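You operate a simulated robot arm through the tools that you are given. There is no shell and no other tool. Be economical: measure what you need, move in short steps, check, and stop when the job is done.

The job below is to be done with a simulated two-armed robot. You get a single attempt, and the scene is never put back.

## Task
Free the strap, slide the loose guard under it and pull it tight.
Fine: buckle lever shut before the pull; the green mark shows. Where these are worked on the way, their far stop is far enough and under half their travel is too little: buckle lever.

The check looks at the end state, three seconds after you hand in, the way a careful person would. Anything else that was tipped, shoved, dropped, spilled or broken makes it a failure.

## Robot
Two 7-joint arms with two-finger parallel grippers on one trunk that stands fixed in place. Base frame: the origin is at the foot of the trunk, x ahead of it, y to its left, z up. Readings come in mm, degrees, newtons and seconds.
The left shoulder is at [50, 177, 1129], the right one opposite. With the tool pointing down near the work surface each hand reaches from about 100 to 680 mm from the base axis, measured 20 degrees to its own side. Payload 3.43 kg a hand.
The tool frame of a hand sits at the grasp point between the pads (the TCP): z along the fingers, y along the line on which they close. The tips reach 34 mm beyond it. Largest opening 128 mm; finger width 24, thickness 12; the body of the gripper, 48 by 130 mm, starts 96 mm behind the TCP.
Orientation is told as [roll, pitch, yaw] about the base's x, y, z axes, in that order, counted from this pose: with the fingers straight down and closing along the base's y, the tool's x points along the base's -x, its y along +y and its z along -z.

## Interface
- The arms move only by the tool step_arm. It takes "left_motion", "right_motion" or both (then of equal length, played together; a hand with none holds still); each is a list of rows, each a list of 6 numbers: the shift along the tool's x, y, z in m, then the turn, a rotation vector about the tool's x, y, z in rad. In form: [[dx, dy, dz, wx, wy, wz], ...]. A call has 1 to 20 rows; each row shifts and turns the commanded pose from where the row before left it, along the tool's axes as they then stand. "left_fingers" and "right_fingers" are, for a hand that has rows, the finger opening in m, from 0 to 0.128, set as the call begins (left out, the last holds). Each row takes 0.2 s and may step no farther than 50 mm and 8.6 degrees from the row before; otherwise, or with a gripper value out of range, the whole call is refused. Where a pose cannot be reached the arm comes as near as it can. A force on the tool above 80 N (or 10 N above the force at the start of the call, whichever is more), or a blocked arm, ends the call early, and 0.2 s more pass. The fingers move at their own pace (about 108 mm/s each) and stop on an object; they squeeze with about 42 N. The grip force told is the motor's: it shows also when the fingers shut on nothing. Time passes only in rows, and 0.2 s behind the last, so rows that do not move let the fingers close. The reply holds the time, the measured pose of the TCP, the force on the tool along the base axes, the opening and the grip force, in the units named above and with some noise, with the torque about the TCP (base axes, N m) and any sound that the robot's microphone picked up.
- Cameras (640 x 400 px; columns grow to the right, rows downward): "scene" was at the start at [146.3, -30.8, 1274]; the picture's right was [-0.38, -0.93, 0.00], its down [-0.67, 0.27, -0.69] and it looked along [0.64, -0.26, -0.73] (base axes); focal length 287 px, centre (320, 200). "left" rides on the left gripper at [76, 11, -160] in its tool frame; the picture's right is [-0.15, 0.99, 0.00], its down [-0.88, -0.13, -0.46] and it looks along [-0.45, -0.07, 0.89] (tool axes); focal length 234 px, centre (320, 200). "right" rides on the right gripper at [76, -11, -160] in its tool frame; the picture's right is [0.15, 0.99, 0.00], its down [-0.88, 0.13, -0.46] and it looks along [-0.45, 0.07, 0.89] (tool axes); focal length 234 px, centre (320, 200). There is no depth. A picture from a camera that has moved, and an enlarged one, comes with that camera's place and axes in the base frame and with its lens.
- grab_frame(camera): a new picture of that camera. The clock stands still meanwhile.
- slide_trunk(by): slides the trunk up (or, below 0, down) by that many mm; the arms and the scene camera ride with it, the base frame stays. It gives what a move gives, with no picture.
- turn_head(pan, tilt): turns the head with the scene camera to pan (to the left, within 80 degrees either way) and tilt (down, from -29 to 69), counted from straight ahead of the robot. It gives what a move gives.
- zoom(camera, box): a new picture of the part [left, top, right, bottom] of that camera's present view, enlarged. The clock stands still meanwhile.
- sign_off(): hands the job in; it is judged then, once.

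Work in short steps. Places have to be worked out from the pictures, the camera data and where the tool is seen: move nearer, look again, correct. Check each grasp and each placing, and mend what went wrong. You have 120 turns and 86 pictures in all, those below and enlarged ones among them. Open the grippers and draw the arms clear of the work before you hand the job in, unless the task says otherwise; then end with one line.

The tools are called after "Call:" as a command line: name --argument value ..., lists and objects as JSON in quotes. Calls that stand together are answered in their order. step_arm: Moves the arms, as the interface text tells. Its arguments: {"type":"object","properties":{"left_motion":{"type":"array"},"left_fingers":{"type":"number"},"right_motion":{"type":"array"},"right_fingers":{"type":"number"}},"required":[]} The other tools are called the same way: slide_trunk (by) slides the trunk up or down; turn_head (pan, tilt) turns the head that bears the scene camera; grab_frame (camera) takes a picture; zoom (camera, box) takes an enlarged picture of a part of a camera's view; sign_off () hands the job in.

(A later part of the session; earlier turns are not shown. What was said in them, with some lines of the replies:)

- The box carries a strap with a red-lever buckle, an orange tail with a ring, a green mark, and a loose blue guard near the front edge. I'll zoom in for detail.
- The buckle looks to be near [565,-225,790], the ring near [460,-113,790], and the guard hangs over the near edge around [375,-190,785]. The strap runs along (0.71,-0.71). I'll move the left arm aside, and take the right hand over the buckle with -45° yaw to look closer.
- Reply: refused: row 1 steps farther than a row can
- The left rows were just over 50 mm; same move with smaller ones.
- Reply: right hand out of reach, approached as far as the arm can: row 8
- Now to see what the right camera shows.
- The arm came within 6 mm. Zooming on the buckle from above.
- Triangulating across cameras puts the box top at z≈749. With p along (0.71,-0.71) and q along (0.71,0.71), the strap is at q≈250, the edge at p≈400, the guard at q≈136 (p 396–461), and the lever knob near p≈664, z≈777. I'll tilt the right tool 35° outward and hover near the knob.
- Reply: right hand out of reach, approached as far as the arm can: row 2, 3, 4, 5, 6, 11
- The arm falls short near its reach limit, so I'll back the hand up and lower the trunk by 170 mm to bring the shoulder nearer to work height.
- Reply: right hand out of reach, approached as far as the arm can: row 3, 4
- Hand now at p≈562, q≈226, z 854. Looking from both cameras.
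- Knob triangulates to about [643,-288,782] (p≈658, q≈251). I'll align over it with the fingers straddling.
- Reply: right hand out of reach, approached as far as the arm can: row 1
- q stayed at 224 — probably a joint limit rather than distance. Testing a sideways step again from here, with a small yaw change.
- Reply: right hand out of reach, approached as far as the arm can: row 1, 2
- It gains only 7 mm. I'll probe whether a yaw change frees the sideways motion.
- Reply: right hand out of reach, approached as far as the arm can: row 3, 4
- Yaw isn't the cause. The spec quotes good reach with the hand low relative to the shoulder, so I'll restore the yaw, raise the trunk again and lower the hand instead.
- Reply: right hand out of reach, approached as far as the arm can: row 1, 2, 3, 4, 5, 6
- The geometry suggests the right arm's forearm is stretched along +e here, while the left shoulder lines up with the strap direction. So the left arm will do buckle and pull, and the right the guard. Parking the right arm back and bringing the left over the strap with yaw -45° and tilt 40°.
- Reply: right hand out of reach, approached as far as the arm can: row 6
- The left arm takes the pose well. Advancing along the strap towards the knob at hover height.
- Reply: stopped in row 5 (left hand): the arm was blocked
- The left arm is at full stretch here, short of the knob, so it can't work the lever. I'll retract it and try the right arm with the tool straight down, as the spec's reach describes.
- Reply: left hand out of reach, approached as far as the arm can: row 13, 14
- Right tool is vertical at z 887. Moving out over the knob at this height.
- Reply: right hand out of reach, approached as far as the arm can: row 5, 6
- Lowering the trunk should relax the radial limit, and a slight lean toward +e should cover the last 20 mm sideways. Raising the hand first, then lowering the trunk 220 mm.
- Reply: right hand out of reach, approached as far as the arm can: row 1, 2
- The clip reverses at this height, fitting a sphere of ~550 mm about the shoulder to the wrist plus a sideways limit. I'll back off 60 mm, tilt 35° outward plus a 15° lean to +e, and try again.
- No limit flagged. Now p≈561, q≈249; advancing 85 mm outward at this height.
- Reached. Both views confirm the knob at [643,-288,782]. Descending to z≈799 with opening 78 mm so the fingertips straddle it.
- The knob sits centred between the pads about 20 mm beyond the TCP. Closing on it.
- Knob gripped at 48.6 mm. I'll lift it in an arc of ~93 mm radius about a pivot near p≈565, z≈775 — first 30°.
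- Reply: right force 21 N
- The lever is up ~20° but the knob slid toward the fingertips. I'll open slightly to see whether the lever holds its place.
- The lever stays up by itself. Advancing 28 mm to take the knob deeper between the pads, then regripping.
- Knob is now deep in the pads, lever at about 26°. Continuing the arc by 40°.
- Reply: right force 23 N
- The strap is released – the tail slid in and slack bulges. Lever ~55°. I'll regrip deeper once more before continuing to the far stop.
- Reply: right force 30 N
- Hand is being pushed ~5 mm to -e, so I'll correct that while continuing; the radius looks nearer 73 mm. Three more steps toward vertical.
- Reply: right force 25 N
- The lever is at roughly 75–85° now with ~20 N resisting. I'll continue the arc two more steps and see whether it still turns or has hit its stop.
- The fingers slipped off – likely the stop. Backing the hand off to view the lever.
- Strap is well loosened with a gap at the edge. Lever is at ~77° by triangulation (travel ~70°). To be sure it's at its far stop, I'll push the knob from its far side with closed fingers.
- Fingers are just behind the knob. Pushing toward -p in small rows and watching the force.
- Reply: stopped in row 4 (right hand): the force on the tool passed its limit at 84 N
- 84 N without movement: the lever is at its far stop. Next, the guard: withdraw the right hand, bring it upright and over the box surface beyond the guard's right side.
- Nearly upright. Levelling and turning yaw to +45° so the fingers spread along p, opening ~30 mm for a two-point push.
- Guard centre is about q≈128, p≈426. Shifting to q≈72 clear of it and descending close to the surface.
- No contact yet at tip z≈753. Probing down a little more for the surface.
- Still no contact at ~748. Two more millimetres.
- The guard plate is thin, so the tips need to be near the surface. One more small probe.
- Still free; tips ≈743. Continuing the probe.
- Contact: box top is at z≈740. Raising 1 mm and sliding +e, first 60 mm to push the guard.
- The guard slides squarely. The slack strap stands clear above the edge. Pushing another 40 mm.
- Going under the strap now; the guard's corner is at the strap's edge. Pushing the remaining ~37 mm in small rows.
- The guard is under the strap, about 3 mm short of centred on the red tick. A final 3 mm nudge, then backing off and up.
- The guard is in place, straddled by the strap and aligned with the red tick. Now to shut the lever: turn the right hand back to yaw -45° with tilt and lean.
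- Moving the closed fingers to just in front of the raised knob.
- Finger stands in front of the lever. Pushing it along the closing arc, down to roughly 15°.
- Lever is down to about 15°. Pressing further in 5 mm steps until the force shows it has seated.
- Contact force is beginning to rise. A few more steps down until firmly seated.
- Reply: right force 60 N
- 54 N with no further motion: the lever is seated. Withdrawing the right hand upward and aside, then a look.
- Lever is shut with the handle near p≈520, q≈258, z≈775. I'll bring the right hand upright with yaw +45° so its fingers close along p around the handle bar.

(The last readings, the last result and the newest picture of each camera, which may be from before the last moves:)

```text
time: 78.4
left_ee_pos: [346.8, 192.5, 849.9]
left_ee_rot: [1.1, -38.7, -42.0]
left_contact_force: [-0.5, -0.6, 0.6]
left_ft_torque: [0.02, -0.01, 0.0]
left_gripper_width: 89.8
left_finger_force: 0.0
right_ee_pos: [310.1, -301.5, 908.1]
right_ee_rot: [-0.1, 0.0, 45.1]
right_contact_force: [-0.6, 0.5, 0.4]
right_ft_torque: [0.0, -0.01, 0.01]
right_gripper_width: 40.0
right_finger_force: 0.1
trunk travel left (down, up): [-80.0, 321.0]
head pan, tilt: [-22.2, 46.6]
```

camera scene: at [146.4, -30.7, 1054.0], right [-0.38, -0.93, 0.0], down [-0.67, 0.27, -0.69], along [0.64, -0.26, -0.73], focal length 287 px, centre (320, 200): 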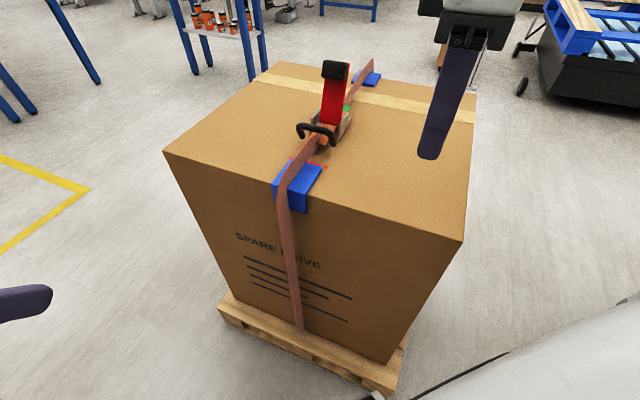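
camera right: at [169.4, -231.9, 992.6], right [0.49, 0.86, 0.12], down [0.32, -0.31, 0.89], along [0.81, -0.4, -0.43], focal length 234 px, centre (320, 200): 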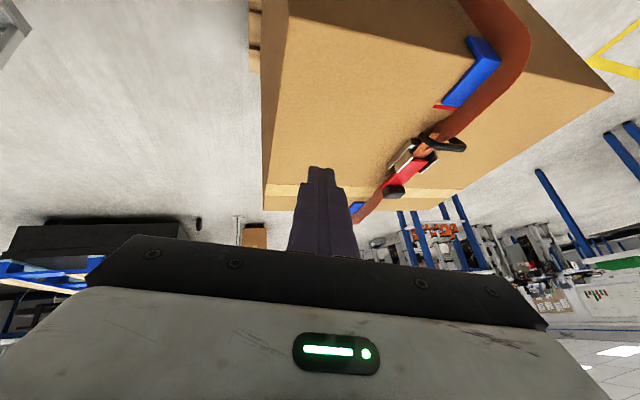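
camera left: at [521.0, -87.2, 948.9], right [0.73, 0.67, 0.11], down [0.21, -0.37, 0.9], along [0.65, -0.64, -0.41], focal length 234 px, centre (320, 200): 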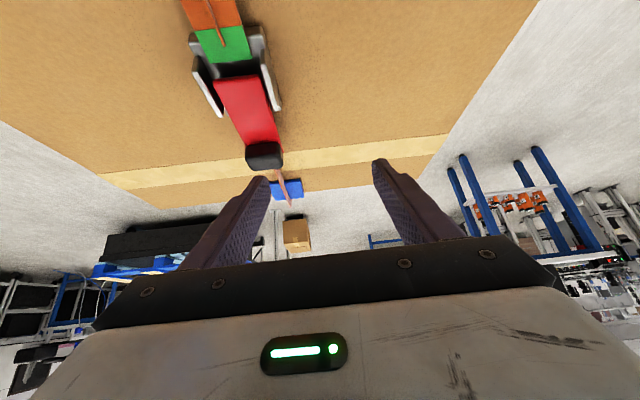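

Leaning 25° toward +e and moving to a hover beside the handle.

Call:
step_arm --right_motion '[[0, 0, 0, 0, -0.1454, 0], [0, 0, 0, 0, -0.1454, 0], [0, 0, 0, 0, -0.1454, 0], [-0.0336, -0.0171, 0.0197, 0, 0, 0], [-0.0336, -0.0171, 0.0197, 0, 0, 0], [-0.0336, -0.0171, 0.0197, 0, 0, 0], [-0.0336, -0.0171, 0.0197, 0, 0, 0], [-0.0336, -0.0171, 0.0197, 0, 0, 0]]'

Call:
grab_frame --camera "right"

Call:
grab_frame --camera "scene"

```text
time: 80.2
left_ee_pos: [346.2, 193.3, 849.5]
left_ee_rot: [1.1, -38.7, -42.0]
left_contact_force: [-0.2, -0.5, -0.1]
left_ft_torque: [0.03, -0.06, 0.0]
left_gripper_width: 90.3
left_finger_force: 0.1
right_ee_pos: [490.0, -198.0, 895.1]
right_ee_rot: [-0.3, -25.0, 44.7]
right_contact_force: [0.7, 1.1, 0.0]
right_ft_torque: [-0.02, 0.0, -0.03]
right_gripper_width: 39.8
right_finger_force: 0.1
right hand out of reach, approached as far as the arm can: row 3, 6, 7, 8
trunk travel left (down, up): [-80.0, 321.0]
head pan, tilt: [-22.2, 46.6]
```

```text
29 pictures are left
camera right: at [400.9, -301.1, 1007.3], right [-0.79, 0.61, -0.07], down [0.34, 0.52, 0.78], along [0.51, 0.6, -0.62], focal length 234 px, centre (320, 200)
```

right: 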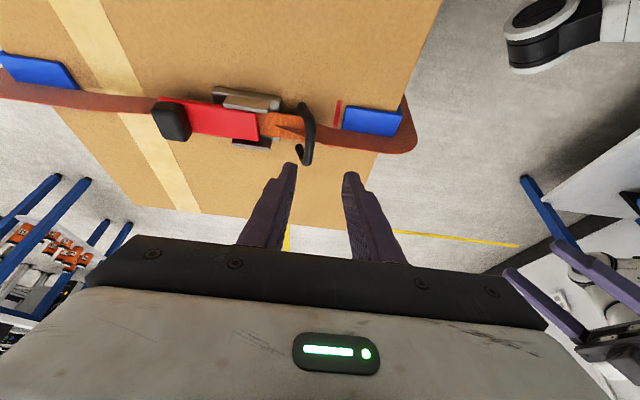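

```text
28 pictures are left
camera scene: at [146.1, -30.9, 1054.0], right [-0.38, -0.93, 0.0], down [-0.67, 0.27, -0.69], along [0.64, -0.26, -0.73], focal length 287 px, centre (320, 200)
```

scene: 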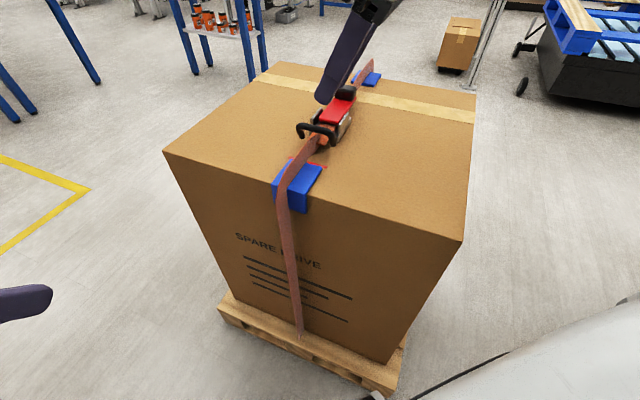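

The hand stopped short of p≈518 but my handle estimate also needs refining. Zooming on the handle from both cameras.

Call:
zoom --camera "right" --box '[230, 70, 430, 190]'

Call:
zoom --camera "scene" --box '[270, 90, 370, 180]'

```text
3.20 times, centred on (330, 130) of right
camera zoom: at [400.9, -301.1, 1007.3], right [-0.79, 0.61, -0.07], down [0.34, 0.52, 0.78], along [0.51, 0.6, -0.62], focal length 749 px, centre (288, 424)
```

zoom: 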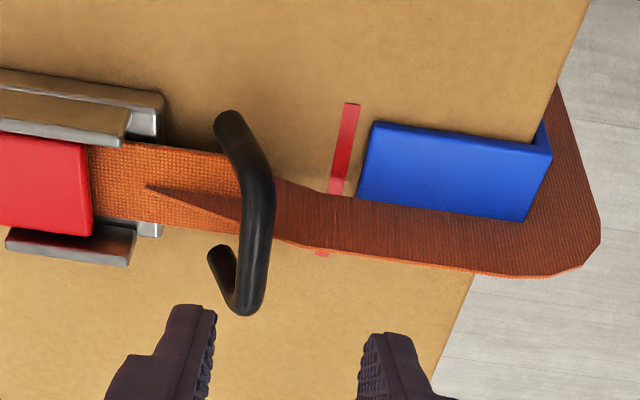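

```text
4.44 times, centred on (320, 135) of scene
camera zoom: at [146.1, -30.9, 1054.0], right [-0.38, -0.93, 0.0], down [-0.67, 0.27, -0.69], along [0.64, -0.26, -0.73], focal length 1274 px, centre (320, 489)
```

zoom: 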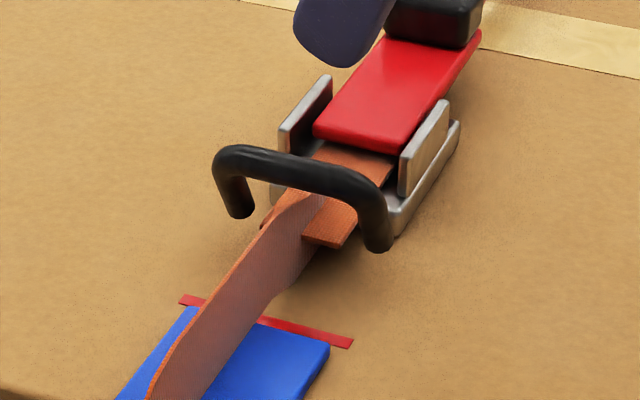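

The handle bar is now well located: p≈501, q 224–279, z≈784. Approaching to above its middle, opening 40 mm.

Call:
step_arm --right_motion '[[-0.0066, -0.0073, 0.0279, 0, 0, 0], [-0.0066, -0.0073, 0.0279, 0, 0, 0]]'

```text
time: 80.8
left_ee_pos: [346.7, 193.5, 847.7]
left_ee_rot: [1.1, -38.7, -42.0]
left_contact_force: [0.5, -0.7, -0.4]
left_ft_torque: [0.01, 0.04, -0.01]
left_gripper_width: 89.8
left_finger_force: 0.1
right_ee_pos: [517.9, -172.6, 847.1]
right_ee_rot: [-0.4, -25.0, 44.6]
right_contact_force: [0.3, -0.3, -0.3]
right_ft_torque: [0.01, 0.03, -0.01]
right_gripper_width: 40.0
right_finger_force: 0.1
right hand out of reach, approached as far as the arm can: row 1, 2
trunk travel left (down, up): [-80.0, 321.0]
head pan, tilt: [-22.2, 46.6]
```

Getting closer; p is still short by ~13 mm. Continuing down with a p correction.

Call:
step_arm --right_motion '[[0.0, -0.005, 0.0, 0, 0, 0], [0.0, -0.005, 0.0, 0, 0, 0], [0.008, 0, 0.0172, 0, 0, 0]]'

```text
time: 81.6
left_ee_pos: [346.7, 193.1, 849.4]
left_ee_rot: [1.1, -38.8, -42.0]
left_contact_force: [1.0, 0.1, 0.1]
left_ft_torque: [0.02, -0.01, -0.01]
left_gripper_width: 89.8
left_finger_force: 0.3
right_ee_pos: [516.4, -171.4, 828.7]
right_ee_rot: [-0.1, -25.0, 44.9]
right_contact_force: [-1.3, 0.2, 1.2]
right_ft_torque: [0.0, 0.01, 0.0]
right_gripper_width: 39.8
right_finger_force: 0.0
right hand out of reach, approached as far as the arm can: row 1, 2
trunk travel left (down, up): [-80.0, 321.0]
head pan, tilt: [-22.2, 46.6]
```

p is stuck at 486 with this wrist. Tilting 15° toward +p to give the wrist room (the round bar tolerates it), then advancing.

Call:
step_arm --right_motion '[[0, 0, 0, 0.13, 0, 0], [0, 0, 0, 0.13, 0, 0], [0, -0.0073, 0.002, 0, 0, 0], [0, -0.0073, 0.002, 0, 0, 0]]'

Call:
grab_frame --camera "right"

```text
time: 82.6
left_ee_pos: [346.8, 193.4, 849.4]
left_ee_rot: [1.2, -38.7, -42.0]
left_contact_force: [-0.9, -0.4, 0.5]
left_ft_torque: [0.01, 0.01, 0.01]
left_gripper_width: 89.9
left_finger_force: 0.0
right_ee_pos: [526.8, -184.1, 827.2]
right_ee_rot: [-15.0, -24.9, 45.0]
right_contact_force: [-0.2, -0.8, -0.6]
right_ft_torque: [0.02, -0.01, -0.03]
right_gripper_width: 39.7
right_finger_force: 0.1
trunk travel left (down, up): [-80.0, 321.0]
head pan, tilt: [-22.2, 46.6]
```

```text
25 pictures are left
camera right: at [410.8, -258.4, 938.6], right [-0.69, 0.66, -0.29], down [0.27, 0.62, 0.74], along [0.67, 0.43, -0.6], focal length 234 px, centre (320, 200)
```

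right: 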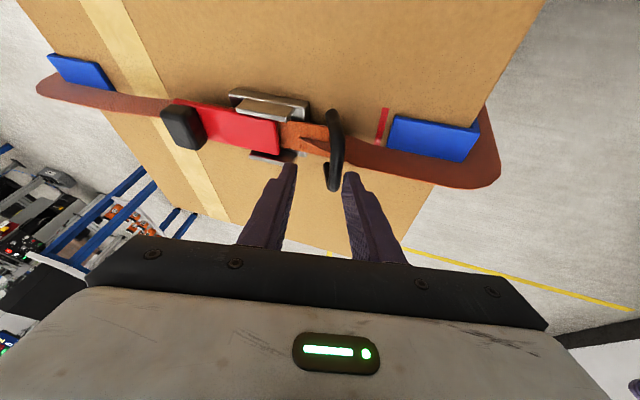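

That freed it: p≈503, q≈242, z≈827. Shifting 7 mm to centre on the bar and lowering around it.

Call:
step_arm --right_motion '[[0, 0.0071, -0.0019, 0, 0, 0], [0.005, 0.0028, 0.0105, 0, 0, 0], [0.005, 0.0028, 0.0105, 0, 0, 0]]' --right_fingers 0.05

Call:
grab_frame --camera "right"

Call:
zoom --camera "scene" --box '[270, 90, 370, 180]'

```text
time: 83.4
left_ee_pos: [346.3, 192.0, 849.8]
left_ee_rot: [1.1, -38.7, -42.0]
left_contact_force: [-0.4, 0.2, 0.5]
left_ft_torque: [0.02, -0.02, 0.0]
left_gripper_width: 89.8
left_finger_force: 0.0
right_ee_pos: [522.8, -179.6, 803.2]
right_ee_rot: [-15.0, -24.9, 44.9]
right_contact_force: [-0.4, -0.4, 0.1]
right_ft_torque: [-0.02, 0.01, 0.01]
right_gripper_width: 49.9
right_finger_force: 0.1
trunk travel left (down, up): [-80.0, 321.0]
head pan, tilt: [-22.2, 46.6]
```

```text
24 pictures are left
camera right: at [405.7, -252.9, 915.2], right [-0.69, 0.66, -0.29], down [0.27, 0.62, 0.74], along [0.67, 0.43, -0.6], focal length 234 px, centre (320, 200)
```

right: 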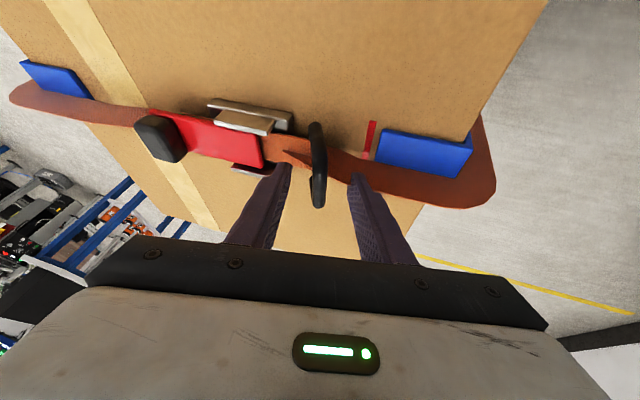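

```text
4.44 times, centred on (320, 135) of scene
camera zoom: at [146.3, -30.8, 1054.0], right [-0.38, -0.93, 0.0], down [-0.67, 0.27, -0.69], along [0.64, -0.26, -0.73], focal length 1274 px, centre (320, 489)
```

zoom: 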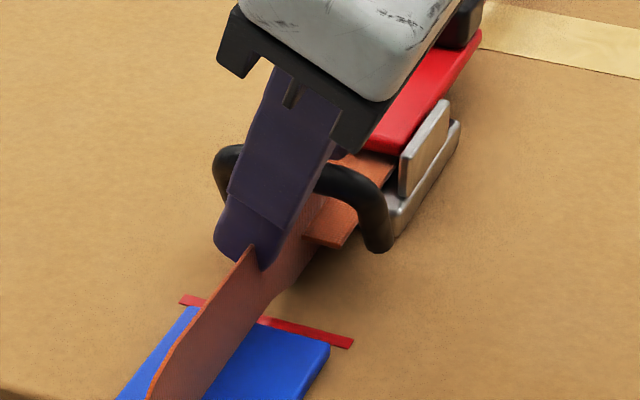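

The bar is between the fingers. Closing on it.

Call:
step_arm --right_motion '[[0, 0, 0, 0, 0, 0], [0, 0, 0, 0, 0, 0], [0, 0, 0, 0, 0, 0]]' --right_fingers 0.0

Call:
grab_frame --camera "right"

```text
time: 84.2
left_ee_pos: [347.2, 194.7, 849.0]
left_ee_rot: [1.0, -38.7, -42.0]
left_contact_force: [0.7, 0.3, 0.1]
left_ft_torque: [-0.01, -0.04, 0.02]
left_gripper_width: 89.8
left_finger_force: 0.0
right_ee_pos: [523.4, -178.1, 803.6]
right_ee_rot: [-15.2, -25.0, 45.1]
right_contact_force: [1.5, -3.3, 0.8]
right_ft_torque: [-0.47, 0.23, 1.26]
right_gripper_width: 14.5
right_finger_force: 44.9
trunk travel left (down, up): [-80.0, 321.0]
head pan, tilt: [-22.2, 46.6]
```

```text
22 pictures are left
camera right: at [405.9, -253.1, 915.3], right [-0.69, 0.66, -0.3], down [0.27, 0.62, 0.74], along [0.67, 0.43, -0.6], focal length 234 px, centre (320, 200)
```

right: 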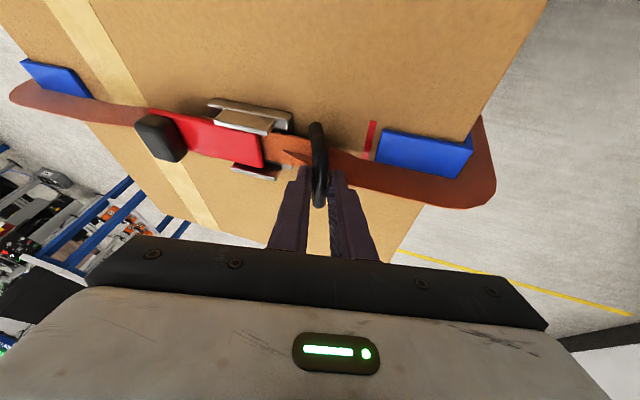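

Handle gripped (14.5 mm bar). Pulling toward -p, first 48 mm.

Call:
step_arm --right_motion '[[0, 0.0116, -0.0031, 0, 0, 0], [0, 0.0116, -0.0031, 0, 0, 0], [0, 0.0116, -0.0031, 0, 0, 0], [0, 0.0116, -0.0031, 0, 0, 0]]'

Call:
zoom --camera "scene" --box '[250, 80, 390, 220]'

```text
time: 85.2
left_ee_pos: [346.2, 194.3, 850.4]
left_ee_rot: [1.0, -38.6, -42.1]
left_contact_force: [0.2, 0.0, 0.4]
left_ft_torque: [0.03, 0.02, 0.0]
left_gripper_width: 89.8
left_finger_force: 0.1
right_ee_pos: [488.1, -144.1, 803.7]
right_ee_rot: [-15.1, -25.1, 45.2]
right_contact_force: [9.9, -1.2, 2.8]
right_ft_torque: [-1.11, 0.77, 0.91]
right_gripper_width: 14.4
right_finger_force: 45.1
trunk travel left (down, up): [-80.0, 321.0]
head pan, tilt: [-22.2, 46.6]
```

```text
2.86 times, centred on (320, 150) of scene
camera zoom: at [146.9, -30.7, 1054.0], right [-0.38, -0.93, 0.0], down [-0.67, 0.27, -0.69], along [0.64, -0.26, -0.73], focal length 819 px, centre (320, 343)
```

zoom: 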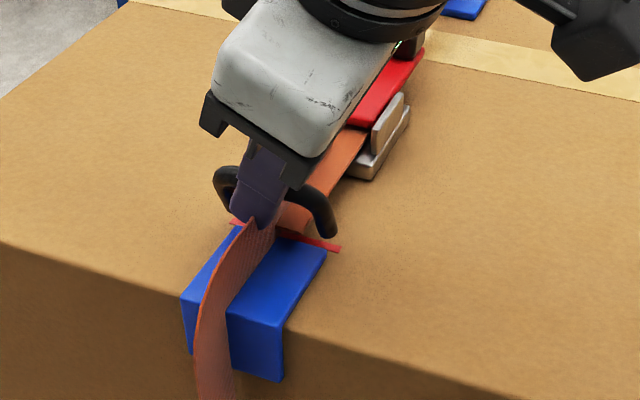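

The tail comes out smoothly at ~10 N. Pulling another 30 mm while watching the force.

Call:
step_arm --right_motion '[[0, 0.0097, -0.0026, 0, 0, 0], [0, 0.0097, -0.0026, 0, 0, 0], [0, 0.0097, -0.0026, 0, 0, 0]]'

Call:
zoom --camera "scene" --box '[250, 80, 390, 220]'

```text
time: 86.0
left_ee_pos: [346.3, 192.4, 850.1]
left_ee_rot: [1.1, -38.6, -42.0]
left_contact_force: [-0.1, 0.0, -0.7]
left_ft_torque: [0.01, 0.02, 0.04]
left_gripper_width: 90.0
left_finger_force: 0.1
right_ee_pos: [467.0, -123.7, 803.7]
right_ee_rot: [-15.0, -25.2, 45.0]
right_contact_force: [9.1, -4.3, -0.3]
right_ft_torque: [0.46, -0.61, 1.43]
right_gripper_width: 14.7
right_finger_force: 45.0
trunk travel left (down, up): [-80.0, 321.0]
head pan, tilt: [-22.2, 46.6]
```

```text
2.86 times, centred on (320, 150) of scene
camera zoom: at [146.8, -31.1, 1053.9], right [-0.38, -0.93, 0.0], down [-0.67, 0.27, -0.69], along [0.64, -0.26, -0.73], focal length 819 px, centre (320, 343)
```

zoom: 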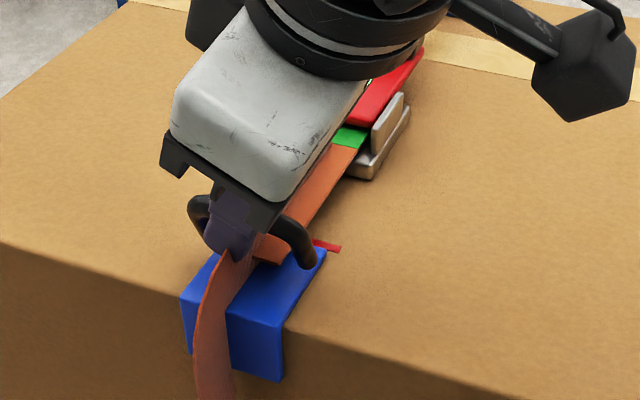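

The green mark is emerging from the buckle. Pulling on gently until it shows fully and tension rises.

Call:
step_arm --right_motion '[[0, 0.0058, -0.0015, 0, 0, 0], [0, 0.0058, -0.0015, 0, 0, 0]]'

Call:
zoom --camera "scene" --box '[250, 80, 390, 220]'

```text
time: 86.6
left_ee_pos: [348.0, 193.9, 848.6]
left_ee_rot: [1.0, -38.6, -41.9]
left_contact_force: [-0.1, 0.2, 0.1]
left_ft_torque: [0.01, 0.02, 0.02]
left_gripper_width: 90.0
left_finger_force: 0.0
right_ee_pos: [459.0, -116.0, 803.5]
right_ee_rot: [-15.0, -25.0, 44.9]
right_contact_force: [13.3, -1.4, -0.1]
right_ft_torque: [-0.12, -0.13, 1.24]
right_gripper_width: 14.3
right_finger_force: 45.1
trunk travel left (down, up): [-80.0, 321.0]
head pan, tilt: [-22.2, 46.6]
```

```text
2.86 times, centred on (320, 150) of scene
camera zoom: at [147.1, -30.8, 1053.9], right [-0.38, -0.93, 0.0], down [-0.67, 0.27, -0.69], along [0.64, -0.26, -0.73], focal length 819 px, centre (320, 343)
```

zoom: 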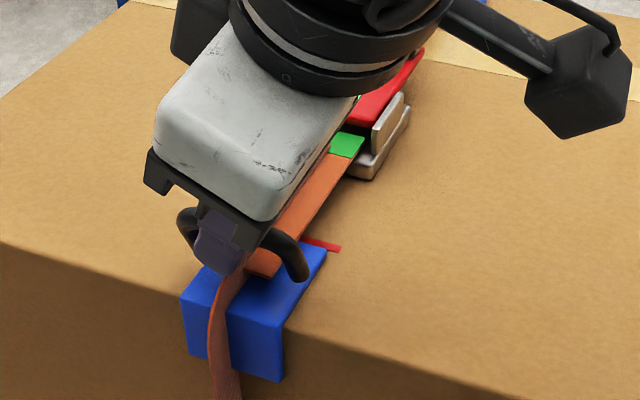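

Green fully visible and the strap hugs the guard. Pulling a few more millimetres to confirm tension.

Call:
step_arm --right_motion '[[0, 0.0039, -0.001, 0, 0, 0], [0, 0.0039, -0.001, 0, 0, 0]]'

Call:
zoom --camera "scene" --box '[250, 80, 390, 220]'

```text
time: 87.2
left_ee_pos: [346.2, 193.9, 850.0]
left_ee_rot: [1.1, -38.7, -42.0]
left_contact_force: [-0.1, 0.1, 0.1]
left_ft_torque: [0.0, 0.03, 0.0]
left_gripper_width: 90.1
left_finger_force: 0.1
right_ee_pos: [454.2, -111.4, 803.8]
right_ee_rot: [-15.1, -24.8, 45.0]
right_contact_force: [11.4, -4.4, 5.3]
right_ft_torque: [-0.31, -0.01, 1.13]
right_gripper_width: 14.6
right_finger_force: 45.1
trunk travel left (down, up): [-80.0, 321.0]
head pan, tilt: [-22.2, 46.6]
```

```text
2.86 times, centred on (320, 150) of scene
camera zoom: at [146.7, -31.0, 1054.1], right [-0.38, -0.93, 0.0], down [-0.67, 0.27, -0.69], along [0.64, -0.26, -0.73], focal length 819 px, centre (320, 343)
```

zoom: 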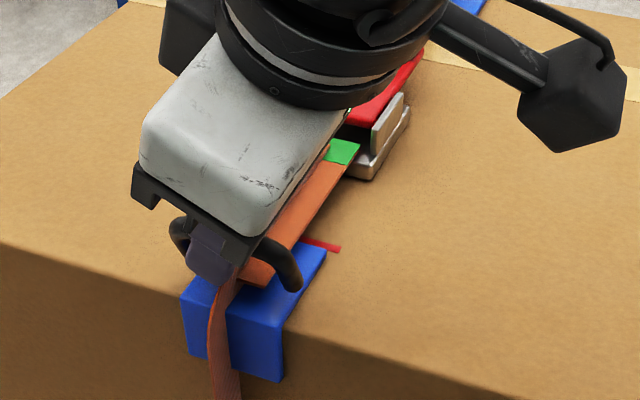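

Force is still low (~12 N), so it may not be fully tight. Pulling 8 mm more.

Call:
step_arm --right_motion '[[0, 0.0039, -0.001, 0, 0, 0], [0, 0.0039, -0.001, 0, 0, 0]]'

```text
time: 87.8
left_ee_pos: [346.8, 193.6, 849.8]
left_ee_rot: [1.1, -38.8, -42.0]
left_contact_force: [0.4, -0.5, 0.0]
left_ft_torque: [-0.01, 0.01, 0.01]
left_gripper_width: 90.2
left_finger_force: 0.1
right_ee_pos: [448.1, -104.0, 803.4]
right_ee_rot: [-15.3, -25.0, 45.1]
right_contact_force: [11.5, -5.7, 12.9]
right_ft_torque: [-1.24, 0.7, 0.79]
right_gripper_width: 14.2
right_finger_force: 44.4
trunk travel left (down, up): [-80.0, 321.0]
head pan, tilt: [-22.2, 46.6]
```

Force is rising a bit. Looking again at mark and strap.

Call:
zoom --camera "scene" --box '[250, 80, 390, 220]'

Call:
grab_frame --camera "right"

```text
2.86 times, centred on (320, 150) of scene
camera zoom: at [146.4, -30.9, 1054.1], right [-0.38, -0.93, 0.0], down [-0.67, 0.27, -0.69], along [0.64, -0.26, -0.73], focal length 819 px, centre (320, 343)
```

zoom: 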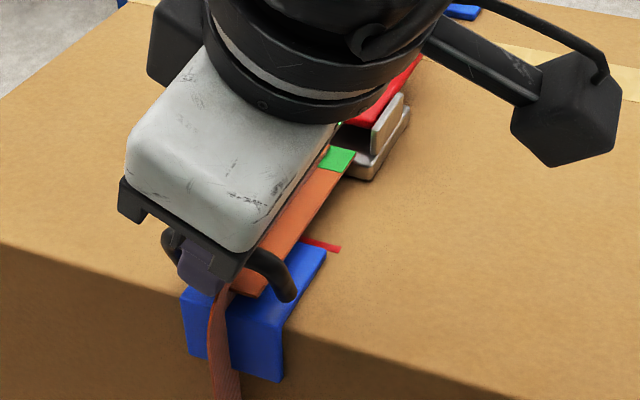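

```text
16 pictures are left
camera right: at [330.8, -178.3, 915.0], right [-0.69, 0.66, -0.3], down [0.27, 0.62, 0.74], along [0.67, 0.43, -0.6], focal length 234 px, centre (320, 200)
```

right: 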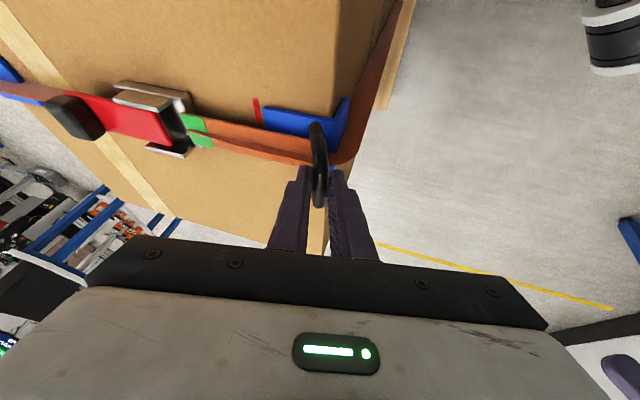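

Green mark is fully out and the strap lies flat over both guards. Releasing the handle and backing the hand straight off to inspect.

Call:
step_arm --right_motion '[[0, 0, 0, 0, 0, 0], [0, 0, 0, 0, 0, 0], [0, 0, -0.025, 0, 0, 0], [0, 0, -0.045, 0, 0, 0], [0, 0, -0.045, 0, 0, 0], [0.04, 0, -0.02, 0, 0, 0], [0.045, 0, -0.02, 0, 0, 0], [0.045, 0, -0.02, 0, 0, 0], [0.045, 0, -0.02, 0, 0, 0]]' --right_fingers 0.06

Call:
grab_frame --camera "scene"

Call:
zoom --camera "scene" --box '[250, 70, 390, 220]'

```text
time: 89.8
left_ee_pos: [347.4, 194.4, 849.5]
left_ee_rot: [1.1, -38.7, -42.0]
left_contact_force: [0.1, 0.1, 0.4]
left_ft_torque: [-0.01, 0.02, -0.01]
left_gripper_width: 89.9
left_finger_force: 0.0
right_ee_pos: [247.0, -236.1, 910.3]
right_ee_rot: [-15.1, -24.9, 45.2]
right_contact_force: [0.8, 1.0, 0.1]
right_ft_torque: [0.0, 0.02, -0.01]
right_gripper_width: 60.0
right_finger_force: 0.0
right hand out of reach, approached as far as the arm can: row 9
trunk travel left (down, up): [-80.0, 321.0]
head pan, tilt: [-22.2, 46.6]
```

```text
15 pictures are left
camera scene: at [146.4, -30.7, 1054.0], right [-0.38, -0.93, 0.0], down [-0.67, 0.27, -0.69], along [0.64, -0.26, -0.73], focal length 287 px, centre (320, 200)
```

scene: 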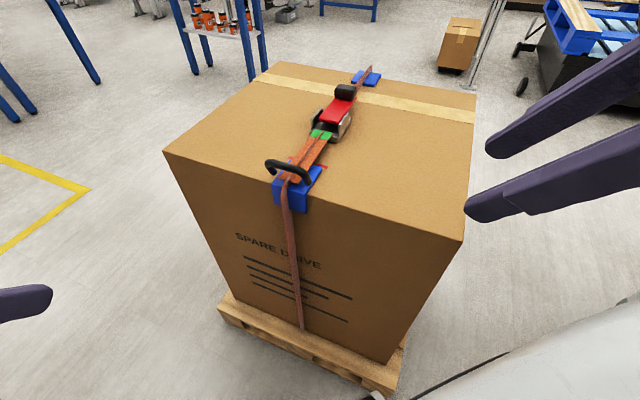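

```text
2.67 times, centred on (320, 145) of scene
camera zoom: at [146.4, -30.7, 1054.0], right [-0.38, -0.93, 0.0], down [-0.67, 0.27, -0.69], along [0.64, -0.26, -0.73], focal length 764 px, centre (320, 347)
```

zoom: 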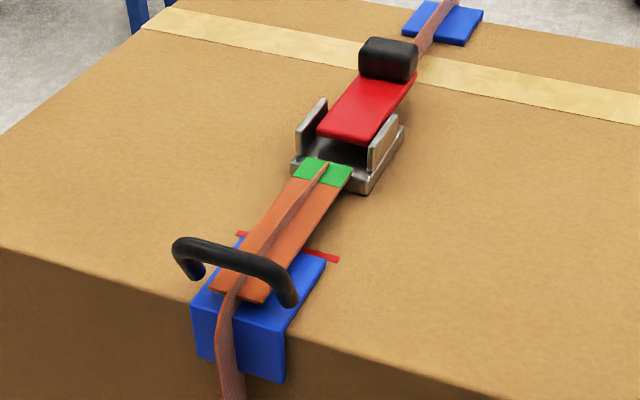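

It looks like the original taut state, now with the guard under. Checking for residual slack at the guard's front and the far guard close up.

Call:
zoom --camera "scene" --box '[260, 150, 340, 220]'

Call:
zoom --camera "scene" --box '[320, 55, 400, 125]'

Call:
grab_frame --camera "right"

```text
5.71 times, centred on (300, 185) of scene
camera zoom: at [146.4, -30.7, 1054.0], right [-0.38, -0.93, 0.0], down [-0.67, 0.27, -0.69], along [0.64, -0.26, -0.73], focal length 1637 px, centre (434, 286)
```

zoom: 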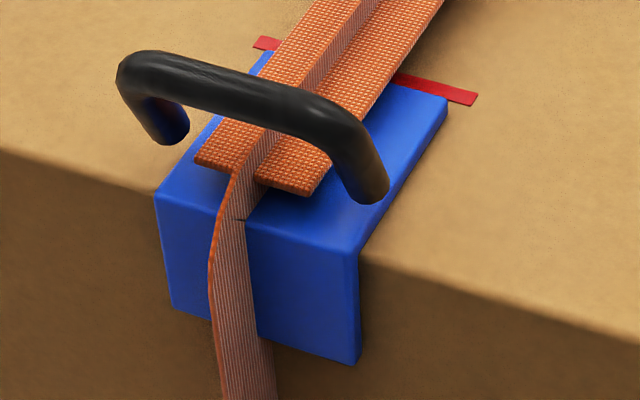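

```text
5.71 times, centred on (360, 90) of scene
camera zoom: at [146.4, -30.7, 1054.0], right [-0.38, -0.93, 0.0], down [-0.67, 0.27, -0.69], along [0.64, -0.26, -0.73], focal length 1637 px, centre (91, 829)
```

zoom: 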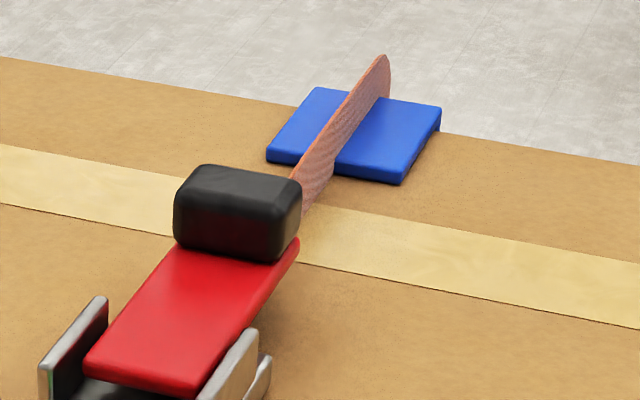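

```text
11 pictures are left
camera right: at [131.0, -311.4, 1022.7], right [-0.69, 0.66, -0.29], down [0.27, 0.62, 0.74], along [0.67, 0.43, -0.61], focal length 234 px, centre (320, 200)
```

right: 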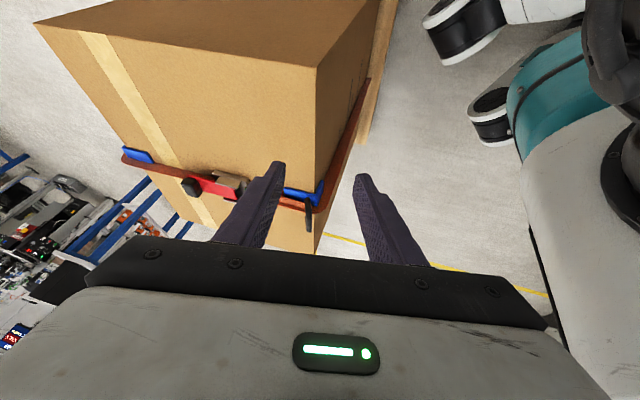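

The lever is shut, the green mark is fully out, the guard sits under the strap at the red tick, the handle is further out than at the start, and both arms are clear and open. Handing in.

Call:
sign_off

```text
The job is handed in.
```

The strap was freed, the loose guard slid under it at the red tick, the buckle lever shut, and the handle then pulled until the green mark showed fully; the pull met only a mild rise in force, so I judged tightness from the pictures.
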